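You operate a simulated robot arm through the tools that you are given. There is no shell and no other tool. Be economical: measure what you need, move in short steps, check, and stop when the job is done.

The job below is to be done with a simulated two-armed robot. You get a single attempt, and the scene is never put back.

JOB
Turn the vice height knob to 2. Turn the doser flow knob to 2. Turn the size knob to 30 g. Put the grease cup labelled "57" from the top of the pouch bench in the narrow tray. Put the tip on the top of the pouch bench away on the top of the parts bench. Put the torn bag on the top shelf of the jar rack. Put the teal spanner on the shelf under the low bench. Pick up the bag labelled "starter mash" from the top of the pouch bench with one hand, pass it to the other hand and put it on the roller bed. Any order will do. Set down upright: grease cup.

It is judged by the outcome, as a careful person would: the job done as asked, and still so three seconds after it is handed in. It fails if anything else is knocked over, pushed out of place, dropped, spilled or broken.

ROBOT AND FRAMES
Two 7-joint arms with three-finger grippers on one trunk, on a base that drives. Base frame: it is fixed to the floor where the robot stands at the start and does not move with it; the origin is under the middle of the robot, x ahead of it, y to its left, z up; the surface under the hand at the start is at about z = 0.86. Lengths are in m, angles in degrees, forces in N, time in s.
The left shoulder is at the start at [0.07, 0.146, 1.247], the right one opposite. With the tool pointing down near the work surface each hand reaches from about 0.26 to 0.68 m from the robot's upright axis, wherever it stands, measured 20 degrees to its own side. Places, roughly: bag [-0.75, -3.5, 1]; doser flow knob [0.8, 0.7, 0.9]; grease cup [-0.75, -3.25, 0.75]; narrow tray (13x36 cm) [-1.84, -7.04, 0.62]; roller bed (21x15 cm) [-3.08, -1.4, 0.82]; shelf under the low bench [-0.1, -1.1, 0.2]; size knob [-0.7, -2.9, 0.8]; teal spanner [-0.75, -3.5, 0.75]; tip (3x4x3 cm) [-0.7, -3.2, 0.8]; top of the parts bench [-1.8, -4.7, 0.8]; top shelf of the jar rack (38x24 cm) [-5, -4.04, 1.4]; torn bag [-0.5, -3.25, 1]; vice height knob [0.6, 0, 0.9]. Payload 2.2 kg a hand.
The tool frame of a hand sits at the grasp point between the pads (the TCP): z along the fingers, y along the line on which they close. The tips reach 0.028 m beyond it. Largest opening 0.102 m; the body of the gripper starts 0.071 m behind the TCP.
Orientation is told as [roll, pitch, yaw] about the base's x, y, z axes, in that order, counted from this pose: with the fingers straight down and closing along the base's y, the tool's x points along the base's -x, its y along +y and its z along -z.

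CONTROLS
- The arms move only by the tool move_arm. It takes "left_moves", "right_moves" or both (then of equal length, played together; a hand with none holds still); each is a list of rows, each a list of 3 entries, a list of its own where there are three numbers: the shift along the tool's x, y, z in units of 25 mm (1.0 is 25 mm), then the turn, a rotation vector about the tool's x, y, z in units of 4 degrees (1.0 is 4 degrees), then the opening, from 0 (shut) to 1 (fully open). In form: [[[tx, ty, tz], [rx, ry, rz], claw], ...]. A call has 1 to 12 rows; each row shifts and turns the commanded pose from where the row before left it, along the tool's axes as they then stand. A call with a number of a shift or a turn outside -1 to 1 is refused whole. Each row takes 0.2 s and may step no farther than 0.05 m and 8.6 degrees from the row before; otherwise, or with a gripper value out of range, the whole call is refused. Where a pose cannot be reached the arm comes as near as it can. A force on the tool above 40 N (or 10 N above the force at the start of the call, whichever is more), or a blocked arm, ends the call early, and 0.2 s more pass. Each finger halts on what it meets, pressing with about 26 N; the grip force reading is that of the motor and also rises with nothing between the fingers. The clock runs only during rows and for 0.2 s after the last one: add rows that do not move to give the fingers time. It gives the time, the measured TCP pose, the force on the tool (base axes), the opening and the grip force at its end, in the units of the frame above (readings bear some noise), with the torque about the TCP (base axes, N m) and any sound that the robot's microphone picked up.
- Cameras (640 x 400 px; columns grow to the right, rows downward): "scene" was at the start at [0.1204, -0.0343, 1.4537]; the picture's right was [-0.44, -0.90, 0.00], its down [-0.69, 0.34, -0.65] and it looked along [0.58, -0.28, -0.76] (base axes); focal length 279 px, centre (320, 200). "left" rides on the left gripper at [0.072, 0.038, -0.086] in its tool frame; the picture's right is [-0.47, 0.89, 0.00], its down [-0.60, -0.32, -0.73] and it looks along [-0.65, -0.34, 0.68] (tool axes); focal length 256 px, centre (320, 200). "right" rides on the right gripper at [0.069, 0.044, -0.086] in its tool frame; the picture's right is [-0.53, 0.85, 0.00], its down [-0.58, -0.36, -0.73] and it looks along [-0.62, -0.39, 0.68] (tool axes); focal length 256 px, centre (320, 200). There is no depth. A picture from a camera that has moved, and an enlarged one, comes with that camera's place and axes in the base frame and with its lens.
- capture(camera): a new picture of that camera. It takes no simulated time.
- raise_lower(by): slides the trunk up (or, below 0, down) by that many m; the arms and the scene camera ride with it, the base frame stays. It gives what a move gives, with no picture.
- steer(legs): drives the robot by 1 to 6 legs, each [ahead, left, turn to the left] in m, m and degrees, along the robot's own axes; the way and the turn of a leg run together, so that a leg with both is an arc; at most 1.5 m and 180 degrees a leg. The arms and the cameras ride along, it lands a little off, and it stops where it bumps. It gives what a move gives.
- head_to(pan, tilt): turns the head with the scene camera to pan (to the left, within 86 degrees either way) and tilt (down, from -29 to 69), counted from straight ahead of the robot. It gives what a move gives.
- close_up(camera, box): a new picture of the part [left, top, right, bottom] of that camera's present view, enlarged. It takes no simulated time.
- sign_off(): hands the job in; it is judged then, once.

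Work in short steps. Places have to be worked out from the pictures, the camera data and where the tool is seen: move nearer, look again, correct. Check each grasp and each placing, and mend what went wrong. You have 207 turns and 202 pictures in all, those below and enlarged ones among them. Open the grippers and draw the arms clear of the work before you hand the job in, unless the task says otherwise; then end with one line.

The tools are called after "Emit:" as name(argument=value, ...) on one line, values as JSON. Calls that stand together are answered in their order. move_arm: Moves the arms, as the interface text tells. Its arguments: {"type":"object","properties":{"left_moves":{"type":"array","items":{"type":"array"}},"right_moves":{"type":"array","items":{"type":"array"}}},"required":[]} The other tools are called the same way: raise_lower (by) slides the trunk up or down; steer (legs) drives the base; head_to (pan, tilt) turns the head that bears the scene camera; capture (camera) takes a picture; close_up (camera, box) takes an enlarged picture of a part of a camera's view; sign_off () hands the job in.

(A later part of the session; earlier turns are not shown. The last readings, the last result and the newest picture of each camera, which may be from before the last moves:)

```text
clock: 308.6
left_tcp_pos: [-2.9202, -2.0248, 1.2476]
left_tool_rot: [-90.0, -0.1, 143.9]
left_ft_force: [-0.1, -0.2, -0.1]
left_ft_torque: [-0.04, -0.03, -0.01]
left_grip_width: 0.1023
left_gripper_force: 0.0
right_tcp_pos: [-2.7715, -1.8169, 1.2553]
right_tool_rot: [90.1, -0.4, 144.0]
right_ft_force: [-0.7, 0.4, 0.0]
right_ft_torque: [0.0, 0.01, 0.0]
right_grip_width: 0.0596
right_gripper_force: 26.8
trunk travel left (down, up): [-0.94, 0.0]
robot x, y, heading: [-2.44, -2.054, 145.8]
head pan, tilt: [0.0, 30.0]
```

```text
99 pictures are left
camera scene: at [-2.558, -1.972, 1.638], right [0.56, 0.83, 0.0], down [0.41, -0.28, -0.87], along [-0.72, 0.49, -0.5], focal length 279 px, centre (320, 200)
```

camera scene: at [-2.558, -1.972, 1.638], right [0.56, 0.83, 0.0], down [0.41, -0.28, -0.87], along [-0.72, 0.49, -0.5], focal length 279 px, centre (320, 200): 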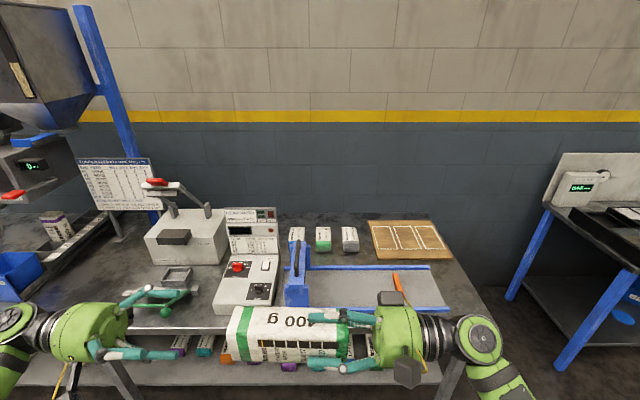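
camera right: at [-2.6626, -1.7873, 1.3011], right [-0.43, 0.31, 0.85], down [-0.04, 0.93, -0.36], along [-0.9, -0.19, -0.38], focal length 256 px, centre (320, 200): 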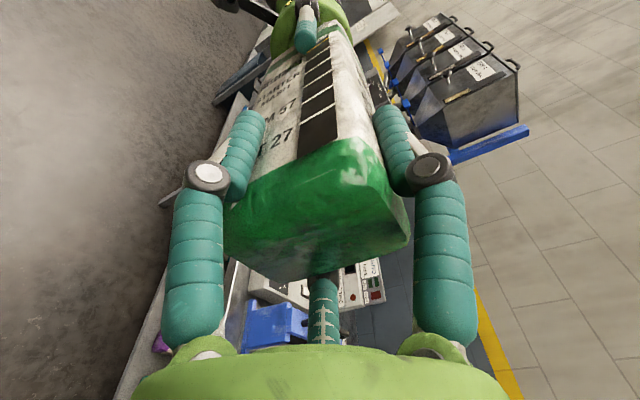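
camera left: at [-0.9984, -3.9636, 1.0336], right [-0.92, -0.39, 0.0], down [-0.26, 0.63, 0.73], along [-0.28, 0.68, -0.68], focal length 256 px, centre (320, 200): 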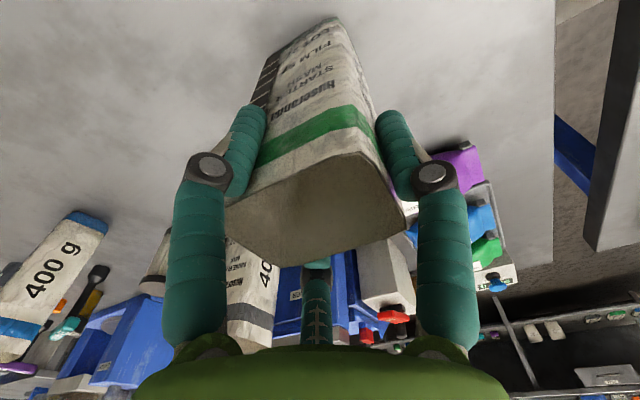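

Hand-over done. I tuck the left hand up and back, shift the right hand to the right, then drive up to the roller bed.

Emit:
move_arm(left_moves=[[[0.5, -0.5, 0], [0, 0, 0], 1], [[0.5, -0.5, 0], [0, 0, 0], 1], [[0.5, -0.5, 0], [0, 0, 0], 1], [[0.5, -0.5, 0], [0, 0, 0], 1], [[0.5, -0.5, 0], [0, 0, 0], 1], [[0.5, -0.5, 0], [0, 0, 0], 1], [[0.5, -0.5, 0], [0, 0, 0], 1], [[0.5, -0.5, 0], [0, 0, 0], 1]], right_moves=[[[0, 0, -1], [0, 0, 0], 0.35], [[0, 0, -1], [0, 0, 0], 0.35], [[0, 0, -1], [0, 0, 0], 0.35], [[0, 0, -1], [0, 0, 0], 0.35], [[0, 0, -1], [0, 0, 0], 0.35], [[0, 0, -1], [0, 0, 0], 0.35], [[0, 0, -1], [0, 0, 0], 0.35], [[0, 0, -1], [0, 0, 0], 0.35]])

Emit:
steer(legs=[[0.41, 0, 0]])

Emit:
head_to(pan=-18, tilt=45)

Emit:
capture(camera="scene")

```text
clock: 310.4
left_tcp_pos: [-2.8369, -2.0818, 1.3484]
left_tool_rot: [-90.1, -0.1, 143.9]
left_ft_force: [-0.5, 0.2, 0.3]
left_ft_torque: [0.02, -0.03, 0.01]
left_grip_width: 0.1021
left_gripper_force: 0.0
right_tcp_pos: [-2.6506, -1.6553, 1.2558]
right_tool_rot: [90.0, -0.4, 144.0]
right_ft_force: [0.0, -0.9, 0.1]
right_ft_torque: [0.01, 0.01, -0.03]
right_grip_width: 0.0589
right_gripper_force: 25.7
trunk travel left (down, up): [-0.94, 0.0]
robot x, y, heading: [-2.4464, -2.0505, 145.8]
head pan, tilt: [0.0, 30.0]
```

```text
clock: 312.9
left_tcp_pos: [-3.175, -1.8536, 1.3475]
left_tool_rot: [-90.1, -0.1, 143.9]
left_ft_force: [0.6, 0.5, 0.2]
left_ft_torque: [-0.01, 0.02, 0.0]
left_grip_width: 0.102
left_gripper_force: 0.1
right_tcp_pos: [-2.9899, -1.426, 1.2554]
right_tool_rot: [90.1, -0.5, 144.1]
right_ft_force: [0.1, -0.6, -0.3]
right_ft_torque: [0.04, 0.0, -0.03]
right_grip_width: 0.0589
right_gripper_force: 26.2
trunk travel left (down, up): [-0.94, 0.0]
robot x, y, heading: [-2.7771, -1.8196, 145.8]
head pan, tilt: [0.0, 30.0]
```

```text
clock: 313.7
left_tcp_pos: [-3.1771, -1.8531, 1.3482]
left_tool_rot: [-90.0, 0.0, 143.9]
left_ft_force: [-0.5, -0.5, -0.1]
left_ft_torque: [-0.02, -0.02, 0.01]
left_grip_width: 0.1022
left_gripper_force: 0.1
right_tcp_pos: [-2.9898, -1.4259, 1.2553]
right_tool_rot: [90.2, -0.4, 143.9]
right_ft_force: [0.5, 0.1, 0.4]
right_ft_torque: [0.02, -0.01, 0.06]
right_grip_width: 0.0592
right_gripper_force: 26.0
trunk travel left (down, up): [-0.94, 0.0]
robot x, y, heading: [-2.7812, -1.8195, 145.7]
head pan, tilt: [-18.0, 45.0]
```

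```text
98 pictures are left
camera scene: at [-2.8717, -1.7276, 1.6154], right [0.79, 0.61, 0.0], down [0.43, -0.56, -0.71], along [-0.43, 0.56, -0.71], focal length 279 px, centre (320, 200)
```

scene: 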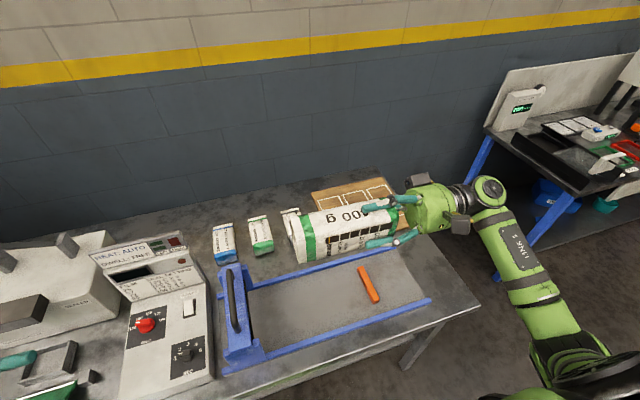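

Emit:
move_arm(right_moves=[[[-0.34, -0.9, 0.015], [0, 0, 0], 0.35], [[-0.34, -0.9, 0.015], [0, 0, 0], 0.35], [[-0.34, -0.9, 0.015], [0, 0, 0], 0.35], [[-0.34, -0.9, 0.015], [0, 0, 0], 0.35], [[-0.34, -0.9, 0.015], [0, 0, 0], 0.35], [[-0.34, -0.9, 0.015], [0, 0, 0], 0.35], [[-0.34, -0.9, 0.015], [0, 0, 0], 0.35], [[-0.34, -0.9, 0.015], [0, 0, 0], 0.35], [[-0.34, -0.9, 0.015], [0, 0, 0], 0.35], [[-0.34, -0.9, 0.015], [0, 0, 0], 0.35], [[0, 0, 0], [0, 0, 0], 0.35]])

Emit:
move_arm(right_moves=[[[0, 0, 0], [1, 0, 0], 0.35], [[0, 0, 0], [1, 0, 0], 0.35], [[0, 0, 0], [1, 0, 0], 0.35], [[0, 0, 0], [0.75, 0, 0], 0.35], [[0, 0, 0], [0, 0, 0], 0.35]])

Emit:
capture(camera="scene")

```text
clock: 316.1
left_tcp_pos: [-3.1771, -1.8536, 1.3484]
left_tool_rot: [-90.0, 0.0, 144.0]
left_ft_force: [0.4, 0.2, 0.3]
left_ft_torque: [0.0, 0.02, 0.01]
left_grip_width: 0.102
left_gripper_force: 0.1
right_tcp_pos: [-3.0291, -1.4022, 1.1384]
right_tool_rot: [90.2, -0.2, 143.9]
right_ft_force: [0.3, -0.1, -0.1]
right_ft_torque: [0.0, -0.01, -0.04]
right_grip_width: 0.0587
right_gripper_force: 26.1
right hand out of reach, approached as far as the arm can: row 6, 7, 8, 9, 10
trunk travel left (down, up): [-0.94, 0.0]
robot x, y, heading: [-2.7831, -1.8191, 145.7]
head pan, tilt: [-18.0, 45.0]
```

```text
clock: 317.3
left_tcp_pos: [-3.1776, -1.8531, 1.3492]
left_tool_rot: [-90.0, -0.2, 143.9]
left_ft_force: [-0.1, 0.0, -0.1]
left_ft_torque: [0.03, -0.01, -0.01]
left_grip_width: 0.102
left_gripper_force: 0.0
right_tcp_pos: [-3.0298, -1.4023, 1.1385]
right_tool_rot: [74.9, -0.3, 143.9]
right_ft_force: [-0.4, -0.6, -0.1]
right_ft_torque: [0.03, -0.01, 0.02]
right_grip_width: 0.0586
right_gripper_force: 26.6
trunk travel left (down, up): [-0.94, 0.0]
robot x, y, heading: [-2.7802, -1.8199, 146.1]
head pan, tilt: [-18.0, 45.0]
```

```text
97 pictures are left
camera scene: at [-2.871, -1.7279, 1.6154], right [0.79, 0.61, 0.0], down [0.43, -0.56, -0.71], along [-0.43, 0.56, -0.71], focal length 279 px, centre (320, 200)
```

scene: 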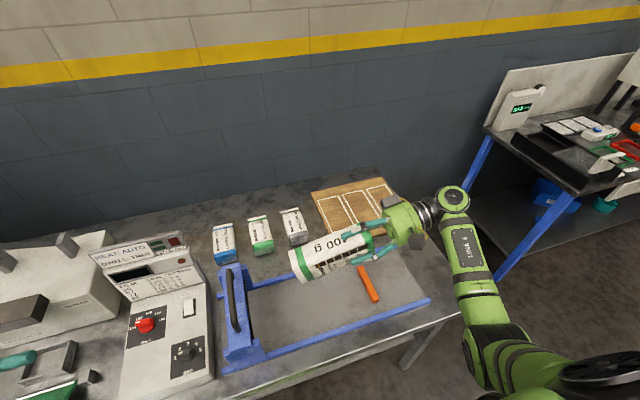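

The arm cannot reach that low from this trunk height, so I lower the trunk by 0.2 m and then correct the position.

Emit:
raise_lower(by=-0.17)

Emit:
move_arm(right_moves=[[[-0.8, 0, 0], [0, 0, 0], 0.35], [[-0.78, 0, 0], [0, 0, 0], 0.35], [[0, 0, 0], [0, 0, 0], 0.35]])

Emit:
capture(camera="scene")

```text
clock: 319.2
left_tcp_pos: [-3.1764, -1.8535, 1.1775]
left_tool_rot: [-90.1, -0.1, 144.0]
left_ft_force: [-0.3, -0.1, 0.5]
left_ft_torque: [0.0, 0.06, 0.01]
left_grip_width: 0.1019
left_gripper_force: 0.1
right_tcp_pos: [-3.0276, -1.4026, 0.9694]
right_tool_rot: [75.0, -0.4, 144.0]
right_ft_force: [-0.5, -1.1, 1.0]
right_ft_torque: [0.0, -0.01, 0.0]
right_grip_width: 0.0586
right_gripper_force: 25.5
trunk travel left (down, up): [-0.77, 0.17]
robot x, y, heading: [-2.7788, -1.8227, 146.0]
head pan, tilt: [-18.0, 45.0]
```

```text
clock: 320.1
left_tcp_pos: [-3.1761, -1.8535, 1.179]
left_tool_rot: [-90.1, -0.1, 143.9]
left_ft_force: [-0.3, 0.3, -0.8]
left_ft_torque: [0.0, 0.0, 0.02]
left_grip_width: 0.102
left_gripper_force: 0.0
right_tcp_pos: [-3.0611, -1.3799, 0.9694]
right_tool_rot: [75.1, -0.4, 144.0]
right_ft_force: [0.3, 0.2, -0.5]
right_ft_torque: [0.02, 0.0, -0.02]
right_grip_width: 0.0588
right_gripper_force: 25.8
trunk travel left (down, up): [-0.77, 0.17]
robot x, y, heading: [-2.7829, -1.8213, 145.9]
head pan, tilt: [-18.0, 45.0]
```

```text
96 pictures are left
camera scene: at [-2.8705, -1.7284, 1.4455], right [0.79, 0.61, 0.0], down [0.43, -0.56, -0.71], along [-0.43, 0.56, -0.71], focal length 279 px, centre (320, 200)
```

scene: 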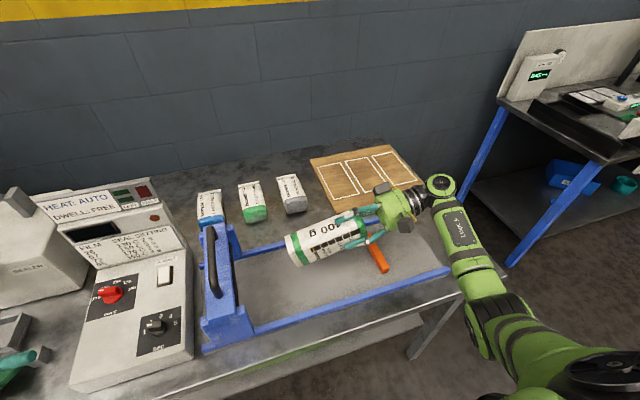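

Emit:
move_arm(right_moves=[[[0, -0.773, 0.207], [0, 0, 0], 0.35], [[0, -0.773, 0.207], [0, 0, 0], 0.35], [[0, -0.58, 0.155], [0, 0, 0], 0.35], [[0, -0.2, 0.05], [0, 0, 0], 0.35], [[0, -0.2, 0.05], [0, 0, 0], 0.35], [[0, -0.2, 0.05], [0, 0, 0], 0.35], [[0, -0.2, 0.05], [0, 0, 0], 0.35], [[0, -0.2, 0.05], [0, 0, 0], 0.35]])

Emit:
close_up(camera="scene", box=[250, 150, 450, 310])

```text
clock: 321.9
left_tcp_pos: [-3.1768, -1.8524, 1.1785]
left_tool_rot: [-90.0, -0.1, 144.0]
left_ft_force: [0.0, 0.7, -0.5]
left_ft_torque: [0.03, 0.01, 0.03]
left_grip_width: 0.102
left_gripper_force: 0.0
right_tcp_pos: [-3.0611, -1.3786, 0.9609]
right_tool_rot: [75.0, -0.3, 144.0]
right_ft_force: [-0.3, 0.0, 0.5]
right_ft_torque: [0.0, -0.01, -0.01]
right_grip_width: 0.0586
right_gripper_force: 26.1
right hand out of reach, approached as far as the arm can: row 1, 2, 3, 4, 5, 6, 7, 8
trunk travel left (down, up): [-0.77, 0.17]
robot x, y, heading: [-2.779, -1.8193, 145.8]
head pan, tilt: [-18.0, 45.0]
```

```text
2.50 times, centred on (350, 230) of scene
camera zoom: at [-2.871, -1.728, 1.4454], right [0.79, 0.61, 0.0], down [0.43, -0.56, -0.71], along [-0.43, 0.56, -0.71], focal length 699 px, centre (245, 125)
```

zoom: 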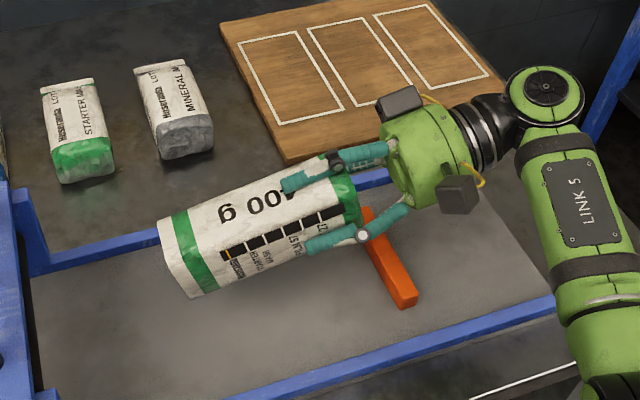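

Still at the arm's limit; I finish the descent with the trunk instead.

Emit:
raise_lower(by=-0.055)

Emit:
close_up(camera="scene", box=[250, 130, 450, 290])

```text
clock: 322.8
left_tcp_pos: [-3.1765, -1.8541, 1.1228]
left_tool_rot: [-90.1, -0.2, 144.0]
left_ft_force: [0.0, 0.1, -0.8]
left_ft_torque: [0.0, 0.01, -0.01]
left_grip_width: 0.102
left_gripper_force: 0.1
right_tcp_pos: [-3.0618, -1.3798, 0.9061]
right_tool_rot: [75.1, -0.3, 144.0]
right_ft_force: [-0.4, -0.1, 0.0]
right_ft_torque: [0.01, -0.03, 0.02]
right_grip_width: 0.0585
right_gripper_force: 25.9
trunk travel left (down, up): [-0.715, 0.225]
robot x, y, heading: [-2.7783, -1.8197, 145.7]
head pan, tilt: [-18.0, 45.0]
```

```text
2.50 times, centred on (350, 210) of scene
camera zoom: at [-2.8708, -1.7281, 1.3904], right [0.79, 0.61, 0.0], down [0.43, -0.56, -0.71], along [-0.43, 0.56, -0.71], focal length 699 px, centre (245, 175)
```

zoom: 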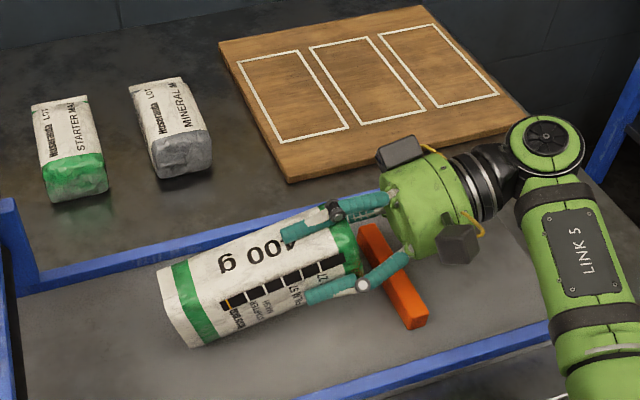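

Emit:
raise_lower(by=-0.01)

Emit:
raise_lower(by=-0.006)

```text
clock: 323.4
left_tcp_pos: [-3.1766, -1.8528, 1.1136]
left_tool_rot: [-90.0, -0.2, 143.9]
left_ft_force: [-0.1, 0.0, 0.7]
left_ft_torque: [0.01, 0.02, 0.02]
left_grip_width: 0.1024
left_gripper_force: 0.0
right_tcp_pos: [-3.0609, -1.3805, 0.8963]
right_tool_rot: [75.1, -0.3, 144.0]
right_ft_force: [-0.7, 0.4, 0.2]
right_ft_torque: [0.01, -0.01, -0.01]
right_grip_width: 0.0588
right_gripper_force: 26.4
trunk travel left (down, up): [-0.705, 0.235]
robot x, y, heading: [-2.7819, -1.8195, 145.9]
head pan, tilt: [-18.0, 45.0]
```

```text
clock: 323.9
left_tcp_pos: [-3.1768, -1.8528, 1.106]
left_tool_rot: [-90.0, -0.1, 143.9]
left_ft_force: [-0.3, 0.5, 0.0]
left_ft_torque: [0.03, -0.03, 0.01]
left_grip_width: 0.102
left_gripper_force: 0.0
right_tcp_pos: [-3.0625, -1.379, 0.8917]
right_tool_rot: [75.0, -0.3, 144.1]
right_ft_force: [1.5, 0.0, -0.4]
right_ft_torque: [-0.01, -0.01, 0.05]
right_grip_width: 0.0588
right_gripper_force: 26.1
trunk travel left (down, up): [-0.699, 0.241]
robot x, y, heading: [-2.7807, -1.8197, 145.9]
head pan, tilt: [-18.0, 45.0]
```

Emit:
raise_lower(by=-0.005)

Emit:
close_up(camera="scene", box=[250, 130, 450, 290])

```text
clock: 324.5
left_tcp_pos: [-3.1774, -1.8522, 1.103]
left_tool_rot: [-89.9, -0.1, 143.9]
left_ft_force: [0.3, 1.2, 0.2]
left_ft_torque: [0.0, 0.02, -0.01]
left_grip_width: 0.1021
left_gripper_force: 0.0
right_tcp_pos: [-3.0604, -1.3799, 0.8861]
right_tool_rot: [75.1, -0.3, 144.0]
right_ft_force: [-0.5, 0.3, 0.1]
right_ft_torque: [-0.01, -0.01, 0.0]
right_grip_width: 0.0585
right_gripper_force: 25.7
trunk travel left (down, up): [-0.694, 0.246]
robot x, y, heading: [-2.7813, -1.8183, 145.9]
head pan, tilt: [-18.0, 45.0]
```

```text
2.50 times, centred on (350, 210) of scene
camera zoom: at [-2.8709, -1.728, 1.3694], right [0.79, 0.61, 0.0], down [0.43, -0.56, -0.71], along [-0.43, 0.56, -0.71], focal length 699 px, centre (245, 175)
```

zoom: 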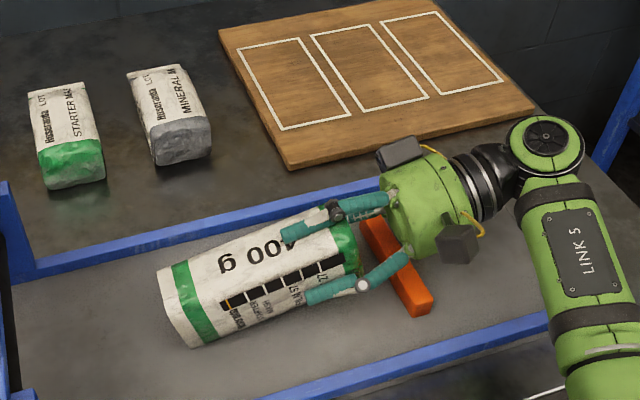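

Emit:
raise_lower(by=-0.006)

Emit:
raise_lower(by=-0.005)

```text
clock: 325.0
left_tcp_pos: [-3.1751, -1.853, 1.0985]
left_tool_rot: [-90.0, -0.2, 143.9]
left_ft_force: [0.7, 0.4, -0.5]
left_ft_torque: [0.02, -0.05, -0.04]
left_grip_width: 0.1021
left_gripper_force: 0.0
right_tcp_pos: [-3.0613, -1.3796, 0.8817]
right_tool_rot: [75.4, -0.6, 143.8]
right_ft_force: [2.0, 2.1, 10.3]
right_ft_torque: [-0.98, 0.56, 0.04]
right_grip_width: 0.0588
right_gripper_force: 25.9
trunk travel left (down, up): [-0.688, 0.252]
robot x, y, heading: [-2.7831, -1.8194, 145.8]
head pan, tilt: [-18.0, 45.0]
```

```text
clock: 325.6
left_tcp_pos: [-3.1768, -1.8528, 1.0917]
left_tool_rot: [-90.1, -0.1, 143.9]
left_ft_force: [0.6, -1.6, 0.1]
left_ft_torque: [-0.03, 0.0, 0.01]
left_grip_width: 0.1017
left_gripper_force: 0.1
right_tcp_pos: [-3.0603, -1.3789, 0.8739]
right_tool_rot: [75.1, -0.4, 143.9]
right_ft_force: [0.0, 3.7, 9.0]
right_ft_torque: [-0.68, 0.61, -0.1]
right_grip_width: 0.0594
right_gripper_force: 25.5
trunk travel left (down, up): [-0.683, 0.257]
robot x, y, heading: [-2.7802, -1.8196, 145.7]
head pan, tilt: [-18.0, 45.0]
```

Left end is on the bed (≈10 N). I look before releasing.

Emit:
close_up(camera="scene", box=[250, 110, 450, 270])

Emit:
capture(camera="right")

```text
2.50 times, centred on (350, 190) of scene
camera zoom: at [-2.8698, -1.7283, 1.3585], right [0.79, 0.61, 0.0], down [0.43, -0.56, -0.71], along [-0.43, 0.56, -0.71], focal length 699 px, centre (245, 225)
```

zoom: 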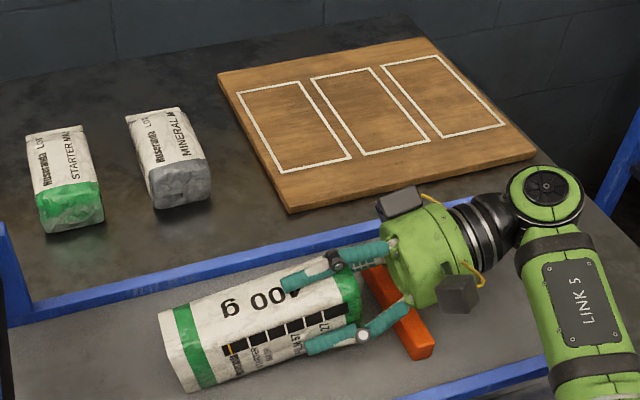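

```text
91 pictures are left
camera right: at [-2.9618, -1.3621, 0.9401], right [-0.55, 0.14, 0.82], down [0.0, 0.99, -0.16], along [-0.83, -0.09, -0.55], focal length 256 px, centre (320, 200)
```

right: 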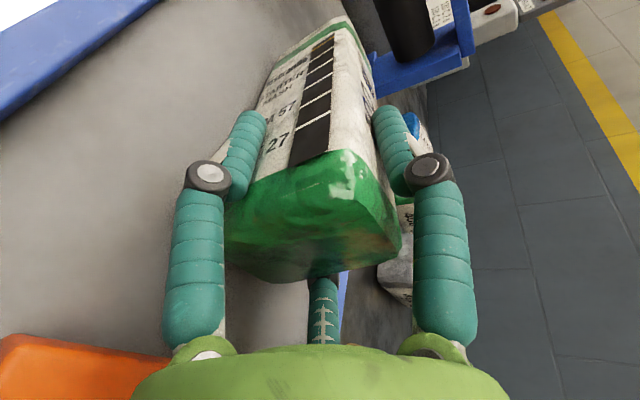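

Emit:
move_arm(right_moves=[[[0, 0, 0], [0, 0, 0], 0.65], [[0, 0, 0], [0, 0, 0], 0.75], [[0, 0, 0], [0, 0, 0], 0.85], [[0, 0, 0], [0, 0, 0], 0.9]])

Emit:
capture(camera="right")

Emit:
close_up(camera="scene", box=[250, 110, 450, 270])

```text
clock: 326.6
left_tcp_pos: [-3.1768, -1.8527, 1.0914]
left_tool_rot: [-89.9, -0.1, 143.9]
left_ft_force: [0.1, -0.4, -0.2]
left_ft_torque: [0.01, 0.01, 0.0]
left_grip_width: 0.1021
left_gripper_force: 0.0
right_tcp_pos: [-3.0605, -1.3799, 0.8745]
right_tool_rot: [75.1, -0.3, 144.0]
right_ft_force: [-0.2, 0.6, 0.3]
right_ft_torque: [0.01, -0.01, -0.04]
right_grip_width: 0.0918
right_gripper_force: 0.1
trunk travel left (down, up): [-0.683, 0.257]
robot x, y, heading: [-2.7812, -1.8199, 146.0]
head pan, tilt: [-18.0, 45.0]
```

```text
90 pictures are left
camera right: at [-2.9625, -1.362, 0.9398], right [-0.56, 0.14, 0.82], down [0.0, 0.99, -0.16], along [-0.83, -0.09, -0.55], focal length 256 px, centre (320, 200)
```

right: 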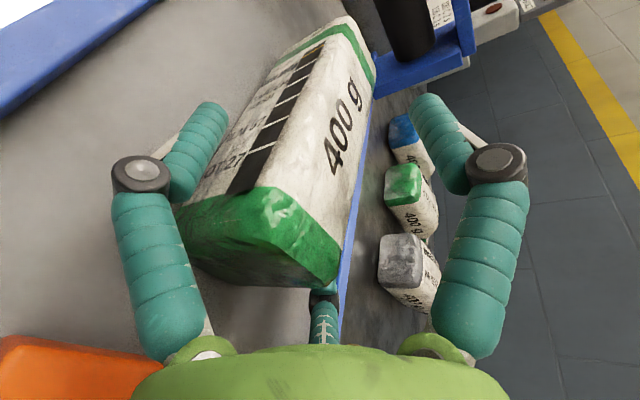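

```text
2.50 times, centred on (350, 190) of scene
camera zoom: at [-2.8708, -1.728, 1.3584], right [0.79, 0.61, 0.0], down [0.43, -0.56, -0.71], along [-0.43, 0.56, -0.71], focal length 699 px, centre (245, 225)
```

zoom: 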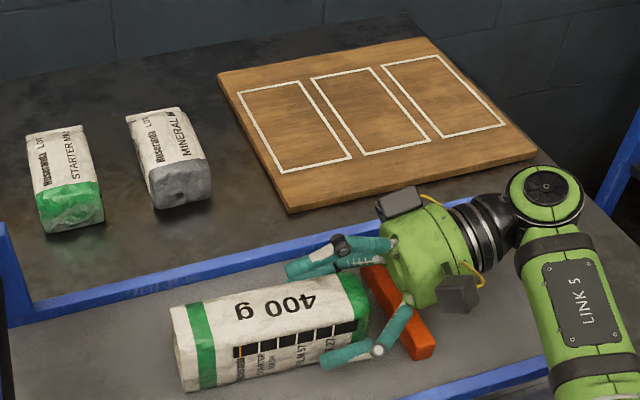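

The bag lies on the bed. I draw the right hand straight back off it.

Emit:
move_arm(right_moves=[[[0, 0, 0], [0, 0, 0], 1], [[0, 0.2, -0.6], [0, 0, 0], 1], [[0, 0.3, -0.8], [0, 0, 0], 1], [[0, 0.3, -1], [0, 0, 0], 1], [[0, 0.3, -1], [0, 0, 0], 1], [[0, 0.3, -1], [0, 0, 0], 1], [[0, 0.3, -1], [0, 0, 0], 1]])

Emit:
raise_lower(by=0.2)

Emit:
capture(camera="scene")

```text
clock: 328.2
left_tcp_pos: [-3.1763, -1.8522, 1.092]
left_tool_rot: [-90.0, -0.1, 143.9]
left_ft_force: [0.4, -0.5, 0.8]
left_ft_torque: [-0.03, 0.01, -0.02]
left_grip_width: 0.1019
left_gripper_force: 0.0
right_tcp_pos: [-2.9899, -1.2826, 0.9495]
right_tool_rot: [75.1, -0.3, 144.0]
right_ft_force: [-0.2, -0.1, -0.6]
right_ft_torque: [0.01, 0.03, 0.01]
right_grip_width: 0.1019
right_gripper_force: 0.0
trunk travel left (down, up): [-0.683, 0.257]
robot x, y, heading: [-2.7804, -1.8212, 145.9]
head pan, tilt: [-18.0, 45.0]
```

```text
clock: 330.3
left_tcp_pos: [-3.1778, -1.8529, 1.2901]
left_tool_rot: [-89.9, -0.1, 143.9]
left_ft_force: [-0.7, -0.2, 0.6]
left_ft_torque: [0.01, -0.02, -0.02]
left_grip_width: 0.1018
left_gripper_force: 0.0
right_tcp_pos: [-2.9895, -1.283, 1.1503]
right_tool_rot: [75.2, -0.3, 143.9]
right_ft_force: [0.2, -0.2, 0.0]
right_ft_torque: [-0.02, 0.0, 0.04]
right_grip_width: 0.1023
right_gripper_force: 0.0
trunk travel left (down, up): [-0.883, 0.057]
robot x, y, heading: [-2.7813, -1.8215, 145.6]
head pan, tilt: [-18.0, 45.0]
```

```text
88 pictures are left
camera scene: at [-2.871, -1.7279, 1.5583], right [0.79, 0.61, 0.0], down [0.43, -0.56, -0.71], along [-0.43, 0.56, -0.71], focal length 279 px, centre (320, 200)
```

scene: 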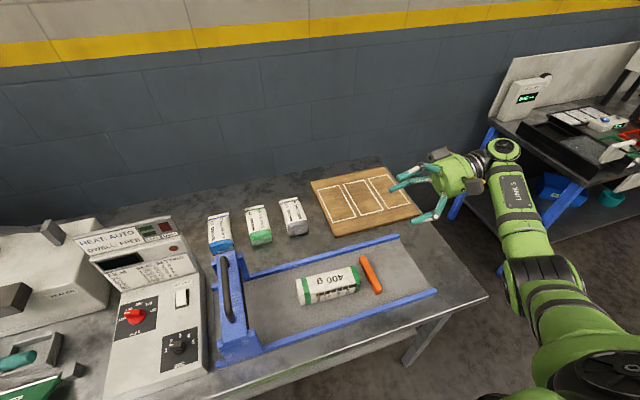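

The starter mash bag rests on the roller bed beside the orange bar, which stayed put. I back off and turn both hands to point down again.

Emit:
steer(legs=[[-0.6, 0, 0]])

Emit:
move_arm(left_moves=[[[0, 0, 0], [-1, 0, 0], 1], [[0, 0, 0], [-1, 0, 0], 1], [[0, 0, 0], [-1, 0, 0], 1], [[0, 0, 0], [-1, 0, 0], 1], [[0, 0, 0], [-1, 0, 0], 1], [[0, 0, 0], [-1, 0, 0], 1], [[0, 0, 0], [-1, 0, 0], 1], [[0, 0, 0], [-1, 0, 0], 1], [[0, 0, 0], [-1, 0, 0], 1], [[0, 0, 0], [-1, 0, 0], 1], [[0, 0, 0], [-1, 0, 0], 1], [[0, 0, 0], [-1, 0, 0], 1]], right_moves=[[[0, 0, 0], [1, 0, 0], 1], [[0, 0, 0], [1, 0, 0], 1], [[0, 0, 0], [1, 0, 0], 1], [[0, 0, 0], [1, 0, 0], 1], [[0, 0, 0], [1, 0, 0], 1], [[0, 0, 0], [1, 0, 0], 1], [[0, 0, 0], [1, 0, 0], 1], [[0, 0, 0], [1, 0, 0], 1], [[0, 0, 0], [1, 0, 0], 1], [[0, 0, 0], [1, 0, 0], 1], [[0, 0, 0], [1, 0, 0], 1], [[0, 0, 0], [1, 0, 0], 1]])

Emit:
move_arm(left_moves=[[[0, 0, 0], [-1, 0, 0], 1], [[0, 0, 0], [-1, 0, 0], 1], [[0, 0, 0], [-1, 0, 0], 1], [[0, 0, 0], [-1, 0, 0], 1], [[0, 0, 0], [-1, 0, 0], 1], [[0, 0, 0], [-1, 0, 0], 1], [[0, 0, 0], [-1, 0, 0], 1], [[0, 0, 0], [-1, 0, 0], 1], [[0, 0, 0], [-1, 0, 0], 1], [[0, 0, 0], [-1, 0, 0], 1], [[0, 0, 0], [-0.5, 0, 0], 1]], right_moves=[[[0, 0, 0], [1, 0, 0], 1], [[0, 0, 0], [1, 0, 0], 1], [[0, 0, 0], [1, 0, 0], 1], [[0, 0, 0], [1, 0, 0], 1], [[0, 0, 0], [1, 0, 0], 1], [[0, 0, 0], [1, 0, 0], 1], [[0, 0, 0], [0.75, 0, 0], 1], [[0, 0, 0], [0, 0, 0], 1], [[0, 0, 0], [0, 0, 0], 1], [[0, 0, 0], [0, 0, 0], 1], [[0, 0, 0], [0, 0, 0], 1]])

```text
clock: 333.7
left_tcp_pos: [-2.6874, -2.1857, 1.2906]
left_tool_rot: [-90.0, 0.1, 143.8]
left_ft_force: [0.2, 0.3, 0.2]
left_ft_torque: [0.03, -0.04, -0.03]
left_grip_width: 0.1021
left_gripper_force: 0.1
right_tcp_pos: [-2.4984, -1.6167, 1.1501]
right_tool_rot: [75.0, -0.3, 143.8]
right_ft_force: [-0.8, 0.3, 0.3]
right_ft_torque: [-0.03, -0.01, 0.0]
right_grip_width: 0.102
right_gripper_force: 0.1
trunk travel left (down, up): [-0.883, 0.057]
robot x, y, heading: [-2.286, -2.1542, 145.4]
head pan, tilt: [-18.0, 45.0]
```

```text
clock: 336.3
left_tcp_pos: [-2.6846, -2.1869, 1.2911]
left_tool_rot: [-42.0, -0.1, 143.8]
left_ft_force: [-0.5, 0.2, 0.4]
left_ft_torque: [0.0, -0.01, -0.03]
left_grip_width: 0.1019
left_gripper_force: 0.0
right_tcp_pos: [-2.4967, -1.617, 1.1508]
right_tool_rot: [27.0, -0.3, 143.9]
right_ft_force: [-0.1, 0.4, -0.3]
right_ft_torque: [0.0, 0.01, 0.0]
right_grip_width: 0.1019
right_gripper_force: 0.1
trunk travel left (down, up): [-0.883, 0.057]
robot x, y, heading: [-2.2928, -2.1569, 145.7]
head pan, tilt: [-18.0, 45.0]
```

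```text
clock: 338.7
left_tcp_pos: [-2.6847, -2.1858, 1.291]
left_tool_rot: [0.0, 0.0, 143.8]
left_ft_force: [-0.4, 0.8, -0.3]
left_ft_torque: [0.0, 0.04, 0.01]
left_grip_width: 0.102
left_gripper_force: 0.0
right_tcp_pos: [-2.4973, -1.6169, 1.1508]
right_tool_rot: [0.0, -0.2, 143.8]
right_ft_force: [0.1, 0.3, 0.6]
right_ft_torque: [0.03, 0.01, 0.01]
right_grip_width: 0.1019
right_gripper_force: 0.2
trunk travel left (down, up): [-0.883, 0.057]
robot x, y, heading: [-2.294, -2.1523, 146.0]
head pan, tilt: [-18.0, 45.0]
```

Both hands point down again. I drive back around to the far side of the pouch bench for the tip and the cup.

Emit:
steer(legs=[[0, -1.05, 0], [-1.4, 0, 0], [-1.35, 0, 0], [0, 0.8, 0]])

Emit:
head_to(pan=5, tilt=45)

Emit:
capture(camera="scene")

```text
clock: 360.9
left_tcp_pos: [-0.2978, -3.5432, 1.2919]
left_tool_rot: [-0.1, -0.1, 143.8]
left_ft_force: [-0.1, 0.2, 0.0]
left_ft_torque: [-0.07, -0.01, 0.02]
left_grip_width: 0.102
left_gripper_force: 0.1
right_tcp_pos: [-0.1104, -2.9737, 1.1499]
right_tool_rot: [0.2, -0.3, 143.8]
right_ft_force: [0.5, -0.2, -0.3]
right_ft_torque: [-0.03, 0.0, 0.02]
right_grip_width: 0.1021
right_gripper_force: 0.1
trunk travel left (down, up): [-0.883, 0.057]
robot x, y, heading: [0.0972, -3.5137, 145.9]
head pan, tilt: [-18.0, 45.0]
```

```text
clock: 361.8
left_tcp_pos: [-0.2981, -3.5439, 1.2912]
left_tool_rot: [-0.1, -0.1, 143.8]
left_ft_force: [-0.4, -0.5, 0.1]
left_ft_torque: [-0.01, -0.01, 0.03]
left_grip_width: 0.1019
left_gripper_force: 0.2
right_tcp_pos: [-0.111, -2.9766, 1.1507]
right_tool_rot: [0.0, -0.2, 143.7]
right_ft_force: [1.2, -0.1, -0.4]
right_ft_torque: [-0.02, -0.01, -0.04]
right_grip_width: 0.1018
right_gripper_force: 0.0
trunk travel left (down, up): [-0.883, 0.057]
robot x, y, heading: [0.0994, -3.5139, 145.1]
head pan, tilt: [5.0, 45.0]
```

```text
87 pictures are left
camera scene: at [-0.0139, -3.4449, 1.5584], right [0.49, 0.87, 0.0], down [0.62, -0.35, -0.71], along [-0.62, 0.35, -0.71], focal length 279 px, centre (320, 200)
```

scene: 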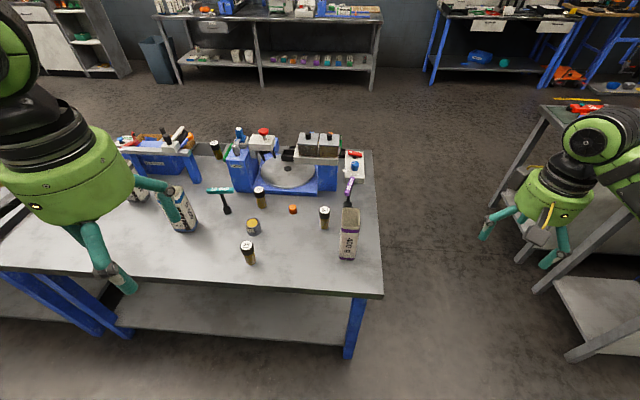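

Emit:
steer(legs=[[0.19, 0, 1]])

```text
clock: 363.4
left_tcp_pos: [-0.452, -3.4476, 1.2926]
left_tool_rot: [0.0, -0.3, 144.8]
left_ft_force: [-0.1, -0.5, 0.4]
left_ft_torque: [0.03, 0.03, 0.02]
left_grip_width: 0.1021
left_gripper_force: 0.0
right_tcp_pos: [-0.2748, -2.8755, 1.1526]
right_tool_rot: [0.2, -0.5, 144.7]
right_ft_force: [-0.2, 0.5, 0.2]
right_ft_torque: [0.05, 0.08, 0.0]
right_grip_width: 0.1021
right_gripper_force: 0.0
trunk travel left (down, up): [-0.883, 0.057]
robot x, y, heading: [-0.06, -3.4067, 146.5]
head pan, tilt: [5.0, 45.0]
```

Emit:
move_arm(left_moves=[[[-1, -0.3, 0.4], [0, 0, 0], 0.7], [[-1, -0.3, 0.4], [0, 0, 0], 0.7], [[-1, -0.3, 0.4], [0, 0, 0], 0.7], [[-1, -0.3, 0.4], [0, 0, 0], 0.7], [[-1, -0.3, 0.4], [0, 0, 0], 0.7], [[-1, -0.3, 0.4], [0, 0, 0], 0.7], [[-1, -0.3, 0.4], [0, 0, 0], 0.7], [[-1, -0.3, 0.4], [0, 0, 0], 0.7], [[-1, -0.3, 0.4], [0, 0, 0], 0.7], [[-1, -0.3, 0.4], [0, 0, 0], 0.7], [[-1, -0.3, 0.6], [0, 0, 0], 0.7], [[-1, -0.3, 0.6], [0, 0, 0], 0.7]])

Emit:
move_arm(left_moves=[[[-0.5, 0, 1], [0, 0, 0], 0.7], [[0, 0, 1], [0, 0, 0], 0.7], [[0, 0, 1], [0, 0, 0], 0.7], [[0, 0, 1], [0, 0, 0], 0.7], [[0, 0, 1], [0, 0, 0], 0.7], [[0, 0, 1], [0, 0, 0], 0.7], [[0, 0, 0], [0, 0, 0], 0.7]])

Emit:
capture(camera="left")

```text
clock: 366.0
left_tcp_pos: [-0.6235, -3.2715, 1.1737]
left_tool_rot: [-0.1, -0.1, 144.8]
left_ft_force: [0.1, -0.3, 0.3]
left_ft_torque: [0.0, 0.0, -0.01]
left_grip_width: 0.0714
left_gripper_force: 0.0
left hand out of reach, approached as far as the arm can: row 10, 11, 12
right_tcp_pos: [-0.2786, -2.8723, 1.1505]
right_tool_rot: [0.1, -0.2, 144.8]
right_ft_force: [-1.0, 0.4, 0.4]
right_ft_torque: [-0.03, 0.02, 0.01]
right_grip_width: 0.1023
right_gripper_force: 0.1
trunk travel left (down, up): [-0.883, 0.057]
robot x, y, heading: [-0.0577, -3.4058, 146.7]
head pan, tilt: [5.0, 45.0]
```

```text
clock: 367.6
left_tcp_pos: [-0.6105, -3.3228, 1.053]
left_tool_rot: [-0.1, -0.1, 144.8]
left_ft_force: [1.4, 0.1, 0.0]
left_ft_torque: [0.01, 0.01, -0.01]
left_grip_width: 0.0716
left_gripper_force: 0.0
left hand out of reach, approached as far as the arm can: row 1, 2, 3, 4, 5, 6
right_tcp_pos: [-0.2771, -2.8735, 1.1504]
right_tool_rot: [0.1, -0.3, 144.7]
right_ft_force: [0.6, 0.4, 0.3]
right_ft_torque: [0.02, -0.02, 0.01]
right_grip_width: 0.1021
right_gripper_force: 0.2
trunk travel left (down, up): [-0.883, 0.057]
robot x, y, heading: [-0.0592, -3.4068, 146.8]
head pan, tilt: [5.0, 45.0]
```

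```text
86 pictures are left
camera left: at [-0.5737, -3.3951, 1.1389], right [-0.89, -0.46, 0.0], down [-0.31, 0.61, 0.73], along [-0.33, 0.65, -0.68], focal length 256 px, centre (320, 200)
```

left: 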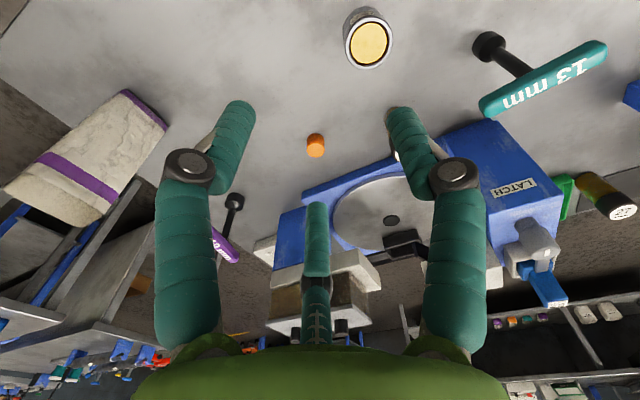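

At this trunk height the arm falls short. I lift the hand, lower the trunk by 0.15 m, and try again.

Emit:
move_arm(left_moves=[[[0, 0, -1], [0, 0, 0], 0.7], [[0, 0, -1], [0, 0, 0], 0.7], [[0, 0, -1], [0, 0, 0], 0.7], [[0, 0, -1], [0, 0, 0], 0.7], [[0, 0, -1], [0, 0, 0], 0.7], [[0, 0, -1], [0, 0, 0], 0.7]], right_moves=[[[0, 0, -1], [0, 0, 0], 1], [[0, 0, -1], [0, 0, 0], 1], [[0, 0, -1], [0, 0, 0], 1], [[0, 0, -1], [0, 0, 0], 1], [[0, 0, -1], [0, 0, 0], 1], [[0, 0, -1], [0, 0, 0], 1]])

Emit:
raise_lower(by=-0.15)

```text
clock: 369.0
left_tcp_pos: [-0.6099, -3.3238, 1.205]
left_tool_rot: [-0.1, 0.0, 144.8]
left_ft_force: [0.0, 1.0, -0.1]
left_ft_torque: [-0.02, 0.02, 0.0]
left_grip_width: 0.0712
left_gripper_force: 0.0
right_tcp_pos: [-0.2759, -2.8736, 1.3012]
right_tool_rot: [0.1, -0.4, 144.9]
right_ft_force: [0.4, -0.2, 0.4]
right_ft_torque: [-0.02, 0.01, 0.01]
right_grip_width: 0.1021
right_gripper_force: 0.1
trunk travel left (down, up): [-0.883, 0.057]
robot x, y, heading: [-0.0575, -3.4069, 146.8]
head pan, tilt: [5.0, 45.0]
```

```text
clock: 370.7
left_tcp_pos: [-0.6114, -3.323, 1.0544]
left_tool_rot: [-0.1, -0.1, 144.8]
left_ft_force: [0.6, -0.1, -0.9]
left_ft_torque: [0.0, 0.0, 0.01]
left_grip_width: 0.0715
left_gripper_force: 0.0
right_tcp_pos: [-0.2772, -2.8723, 1.152]
right_tool_rot: [0.0, -0.3, 144.8]
right_ft_force: [0.5, 0.5, 0.7]
right_ft_torque: [0.05, 0.02, 0.0]
right_grip_width: 0.102
right_gripper_force: 0.0
trunk travel left (down, up): [-0.733, 0.207]
robot x, y, heading: [-0.0597, -3.4052, 146.9]
head pan, tilt: [5.0, 45.0]
```

Emit:
move_arm(left_moves=[[[-0.76, -0.49, 0], [0, 0, 0], 0.7], [[-0.76, -0.49, 0.3], [0, 0, 0], 0.7], [[-0.76, -0.49, 0.5], [0, 0, 0], 0.7], [[-0.76, -0.49, 0.8], [0, 0, 0], 0.7], [[-0.76, -0.49, 0.8], [0, 0, 0], 0.7], [[-0.76, -0.49, 1], [0, 0, 0], 0.7], [[0, 0, 0], [0, 0, 0], 0.7]])

Emit:
capture(camera="left")

```text
clock: 372.3
left_tcp_pos: [-0.6264, -3.2831, 0.9912]
left_tool_rot: [-0.1, -0.2, 144.8]
left_ft_force: [1.0, 0.4, -1.3]
left_ft_torque: [0.03, 0.01, 0.02]
left_grip_width: 0.0714
left_gripper_force: 0.0
left hand out of reach, approached as far as the arm can: row 3, 4, 5, 6
right_tcp_pos: [-0.2778, -2.8725, 1.1521]
right_tool_rot: [0.1, -0.3, 144.7]
right_ft_force: [0.6, -0.4, 0.8]
right_ft_torque: [0.03, -0.01, -0.01]
right_grip_width: 0.1023
right_gripper_force: 0.0
trunk travel left (down, up): [-0.733, 0.207]
robot x, y, heading: [-0.0612, -3.4068, 146.6]
head pan, tilt: [5.0, 45.0]
```

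```text
85 pictures are left
camera left: at [-0.5888, -3.3547, 1.0774], right [-0.89, -0.46, 0.0], down [-0.31, 0.61, 0.73], along [-0.33, 0.65, -0.68], focal length 256 px, centre (320, 200)
```

left: 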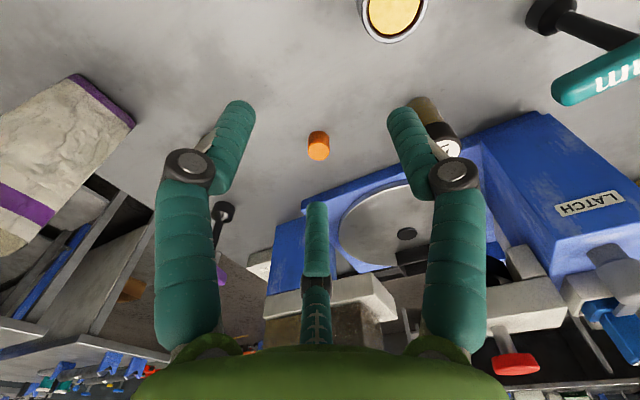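

The tip is at about [-0.664, -3.200], some 9 cm beyond reach. I inch the robot closer to the bench.

Emit:
steer(legs=[[0.06, 0, 0]])

```text
clock: 373.3
left_tcp_pos: [-0.6728, -3.2512, 0.9937]
left_tool_rot: [0.0, -0.4, 144.8]
left_ft_force: [0.8, -0.4, -0.4]
left_ft_torque: [0.01, 0.03, 0.0]
left_grip_width: 0.0715
left_gripper_force: 0.2
right_tcp_pos: [-0.3232, -2.8422, 1.1542]
right_tool_rot: [0.1, -0.6, 144.7]
right_ft_force: [-0.1, 0.6, 0.4]
right_ft_torque: [0.03, 0.02, 0.0]
right_grip_width: 0.1016
right_gripper_force: 0.0
trunk travel left (down, up): [-0.733, 0.207]
robot x, y, heading: [-0.1088, -3.3721, 146.8]
head pan, tilt: [5.0, 45.0]
```

Emit:
move_arm(left_moves=[[[-0.31, -0.62, 0.2], [0, 0, 0], 0.7], [[-0.31, -0.62, 0.2], [0, 0, 0], 0.7], [[-0.31, -0.62, 0.2], [0, 0, 0], 0.7], [[0, 0, 0.9], [0, 0, 0], 0.7], [[0, 0, 0.9], [0, 0, 0], 0.7], [[0, 0, 0.9], [0, 0, 0], 0.7], [[0, 0, 0], [0, 0, 0], 0.7]])

Emit:
capture(camera="left")

```text
clock: 374.9
left_tcp_pos: [-0.6548, -3.2681, 0.9338]
left_tool_rot: [-0.1, -0.2, 144.8]
left_ft_force: [-0.3, 0.4, 0.0]
left_ft_torque: [0.01, 0.02, -0.01]
left_grip_width: 0.0717
left_gripper_force: 0.1
left hand out of reach, approached as far as the arm can: row 1, 2, 3, 4, 5, 6
right_tcp_pos: [-0.3258, -2.8398, 1.1518]
right_tool_rot: [0.1, -0.4, 144.9]
right_ft_force: [-0.9, 0.0, 0.2]
right_ft_torque: [0.0, -0.02, -0.02]
right_grip_width: 0.1021
right_gripper_force: 0.0
trunk travel left (down, up): [-0.733, 0.207]
robot x, y, heading: [-0.1105, -3.3721, 146.7]
head pan, tilt: [5.0, 45.0]
```

```text
84 pictures are left
camera left: at [-0.6184, -3.3402, 1.0199], right [-0.89, -0.46, 0.0], down [-0.31, 0.6, 0.73], along [-0.33, 0.65, -0.68], focal length 256 px, centre (320, 200)
```

left: 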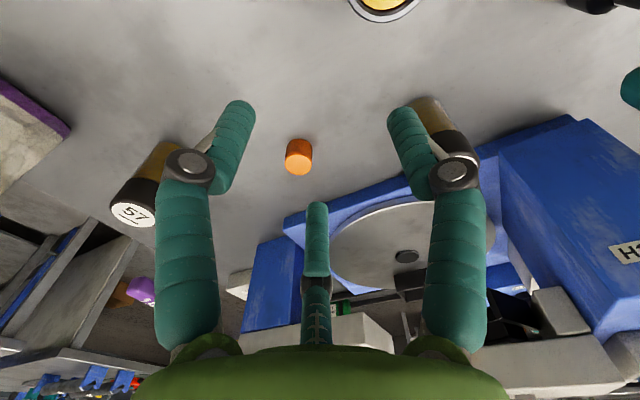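

The arm seems stuck in an awkward posture rather than at its true reach. I lift and retract it, then come in again along a straight line.

Emit:
move_arm(left_moves=[[[0.5, 0, -1], [0, 0, 0], 0.7], [[0.5, 0, -1], [0, 0, 0], 0.7], [[0.5, 0, -1], [0, 0, 0], 0.7], [[1, 0, -1], [0, 0, 0], 0.7], [[1, 0, 0], [0, 0, 0], 0.7], [[1, -0.2, 0], [0, 0, 0], 0.7], [[1, -0.5, 0], [0, 0, 0], 0.7], [[1, -0.5, 0], [0, 0, 0], 0.7], [[0, -0.5, 0], [0, 0, 0], 0.7], [[0, -0.5, 0], [0, 0, 0], 0.7], [[0, 0, 0], [0, 0, 0], 0.7]])

Emit:
capture(camera="scene")

```text
clock: 377.3
left_tcp_pos: [-0.4909, -3.3162, 1.0346]
left_tool_rot: [-0.1, -0.2, 144.8]
left_ft_force: [0.2, 0.2, -0.3]
left_ft_torque: [-0.01, -0.01, 0.0]
left_grip_width: 0.0715
left_gripper_force: 0.0
right_tcp_pos: [-0.3259, -2.8402, 1.1523]
right_tool_rot: [0.1, -0.4, 144.8]
right_ft_force: [0.9, -0.5, -0.6]
right_ft_torque: [-0.01, -0.02, 0.02]
right_grip_width: 0.1019
right_gripper_force: 0.0
trunk travel left (down, up): [-0.733, 0.207]
robot x, y, heading: [-0.1109, -3.3735, 146.6]
head pan, tilt: [5.0, 45.0]
```

```text
83 pictures are left
camera scene: at [-0.222, -3.3091, 1.4084], right [0.47, 0.88, 0.0], down [0.62, -0.33, -0.71], along [-0.62, 0.34, -0.71], focal length 279 px, centre (320, 200)
```

scene: 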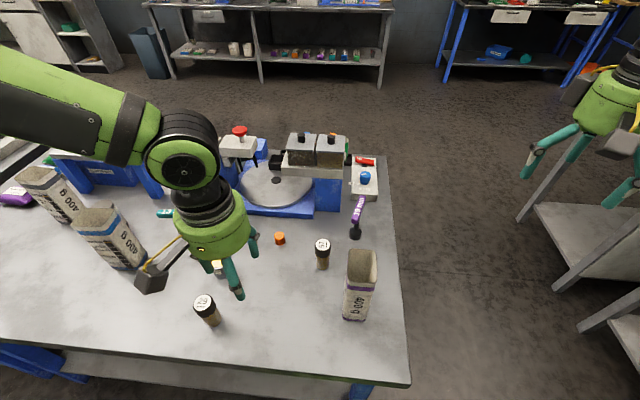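

Emit:
move_arm(left_moves=[[[-1, 0, 0], [0, 0, 0], 0.7], [[-1, 0, 0], [0, 0, 0], 0.7], [[-1, 0, 0], [0, 0, 0], 0.7], [[-1, 0, 0], [0, 0, 0], 0.7], [[-1, 0, 0], [0, 0, 0], 0.7], [[-1, 0, 0], [0, 0, 0], 0.7], [[-1, 0, 0], [0, 0, 0], 0.7], [[-1, 0.1, 0], [0, 0, 0], 0.7], [[-0.3, 0.1, 0], [0, 0, 0], 0.7], [[0, 0, 0], [0, 0, 0], 0.7]])

```text
clock: 379.5
left_tcp_pos: [-0.6549, -3.2316, 1.0391]
left_tool_rot: [-0.3, -0.3, 144.8]
left_ft_force: [-0.1, 0.4, -0.7]
left_ft_torque: [-0.02, 0.02, 0.01]
left_grip_width: 0.0712
left_gripper_force: 0.1
left hand out of reach, approached as far as the arm can: row 7, 8, 9
right_tcp_pos: [-0.3269, -2.8403, 1.1517]
right_tool_rot: [0.1, -0.3, 144.7]
right_ft_force: [0.2, -0.4, 0.5]
right_ft_torque: [-0.02, 0.0, -0.03]
right_grip_width: 0.1021
right_gripper_force: 0.1
trunk travel left (down, up): [-0.733, 0.207]
robot x, y, heading: [-0.1073, -3.373, 146.6]
head pan, tilt: [5.0, 45.0]
```

The left arm's posture limits it. I tuck it up and back, and slide the robot left so that the right arm can take the tip.

Emit:
move_arm(left_moves=[[[1, 0, -0.8], [0, 0, 0], 0.7], [[1, 0, -0.8], [0, 0, 0], 0.7], [[1, 0, -0.8], [0, 0, 0], 0.7], [[1, 0, -0.8], [0, 0, 0], 0.7], [[1, 0, -0.8], [0, 0, 0], 0.7], [[1, 0.3, -0.8], [0, 0, 0], 0.7], [[1, 0.3, -0.8], [0, 0, 0], 0.7], [[1, 0.3, 0], [0, 0, 0], 0.7]])

Emit:
steer(legs=[[0, 0.3, 0]])

```text
clock: 381.3
left_tcp_pos: [-0.5046, -3.3658, 1.1779]
left_tool_rot: [-0.1, -0.2, 144.9]
left_ft_force: [0.5, 0.8, 0.4]
left_ft_torque: [-0.01, 0.05, 0.03]
left_grip_width: 0.0714
left_gripper_force: 0.0
right_tcp_pos: [-0.3261, -2.8421, 1.1519]
right_tool_rot: [0.1, -0.5, 144.8]
right_ft_force: [-0.3, -0.1, 0.9]
right_ft_torque: [-0.01, 0.03, -0.01]
right_grip_width: 0.1021
right_gripper_force: 0.1
trunk travel left (down, up): [-0.733, 0.207]
robot x, y, heading: [-0.109, -3.3754, 146.7]
head pan, tilt: [5.0, 45.0]
```

```text
clock: 383.3
left_tcp_pos: [-0.6673, -3.6128, 1.1786]
left_tool_rot: [0.0, -0.2, 144.7]
left_ft_force: [0.4, -0.1, 0.2]
left_ft_torque: [0.03, 0.01, -0.03]
left_grip_width: 0.0714
left_gripper_force: 0.1
right_tcp_pos: [-0.49, -3.0869, 1.1512]
right_tool_rot: [0.3, -0.3, 144.9]
right_ft_force: [0.6, -0.7, 0.4]
right_ft_torque: [0.0, 0.02, -0.01]
right_grip_width: 0.102
right_gripper_force: 0.0
trunk travel left (down, up): [-0.733, 0.207]
robot x, y, heading: [-0.2722, -3.6246, 146.6]
head pan, tilt: [5.0, 45.0]
```

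Emit:
move_arm(right_moves=[[[-0.39, 0.96, 0.2], [0, 0, 0], 0.7], [[-0.39, 0.96, 0.3], [0, 0, 0], 0.7], [[-0.39, 0.96, 0.5], [0, 0, 0], 0.7], [[-0.39, 0.96, 0.6], [0, 0, 0], 0.7], [[-0.39, 0.96, 0.6], [0, 0, 0], 0.7], [[-0.39, 0.96, 0.6], [0, 0, 0], 0.7], [[-0.39, 0.96, 0.6], [0, 0, 0], 0.7], [[-0.39, 0.96, 0.6], [0, 0, 0], 0.7], [[0, 0, 1], [0, 0, 0], 0.7], [[0, 0, 1], [0, 0, 0], 0.7], [[0, 0, 0], [0, 0, 0], 0.7]])

Emit:
capture(camera="right")

```text
clock: 385.7
left_tcp_pos: [-0.6697, -3.6151, 1.1786]
left_tool_rot: [-0.1, -0.1, 144.8]
left_ft_force: [0.8, -1.2, -0.2]
left_ft_torque: [-0.02, -0.01, 0.0]
left_grip_width: 0.0717
left_gripper_force: 0.0
right_tcp_pos: [-0.6658, -3.2017, 1.0026]
right_tool_rot: [0.0, -0.5, 144.9]
right_ft_force: [-0.5, 0.1, -0.4]
right_ft_torque: [0.03, 0.03, -0.01]
right_grip_width: 0.0713
right_gripper_force: 0.0
trunk travel left (down, up): [-0.733, 0.207]
robot x, y, heading: [-0.276, -3.6255, 146.6]
head pan, tilt: [5.0, 45.0]
```

```text
82 pictures are left
camera right: at [-0.6346, -3.2772, 1.0897], right [-0.92, -0.38, 0.01], down [-0.26, 0.63, 0.73], along [-0.28, 0.68, -0.68], focal length 256 px, centre (320, 200)
```

right: 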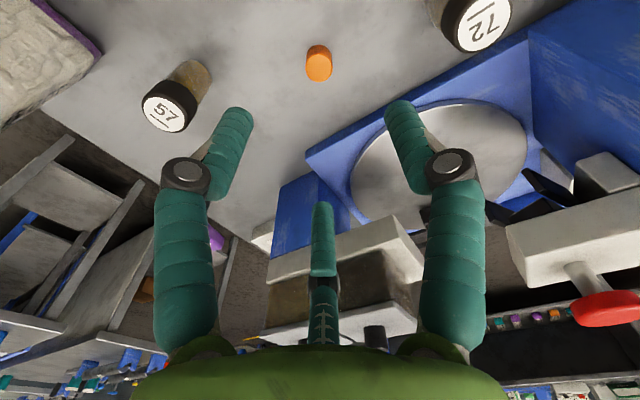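

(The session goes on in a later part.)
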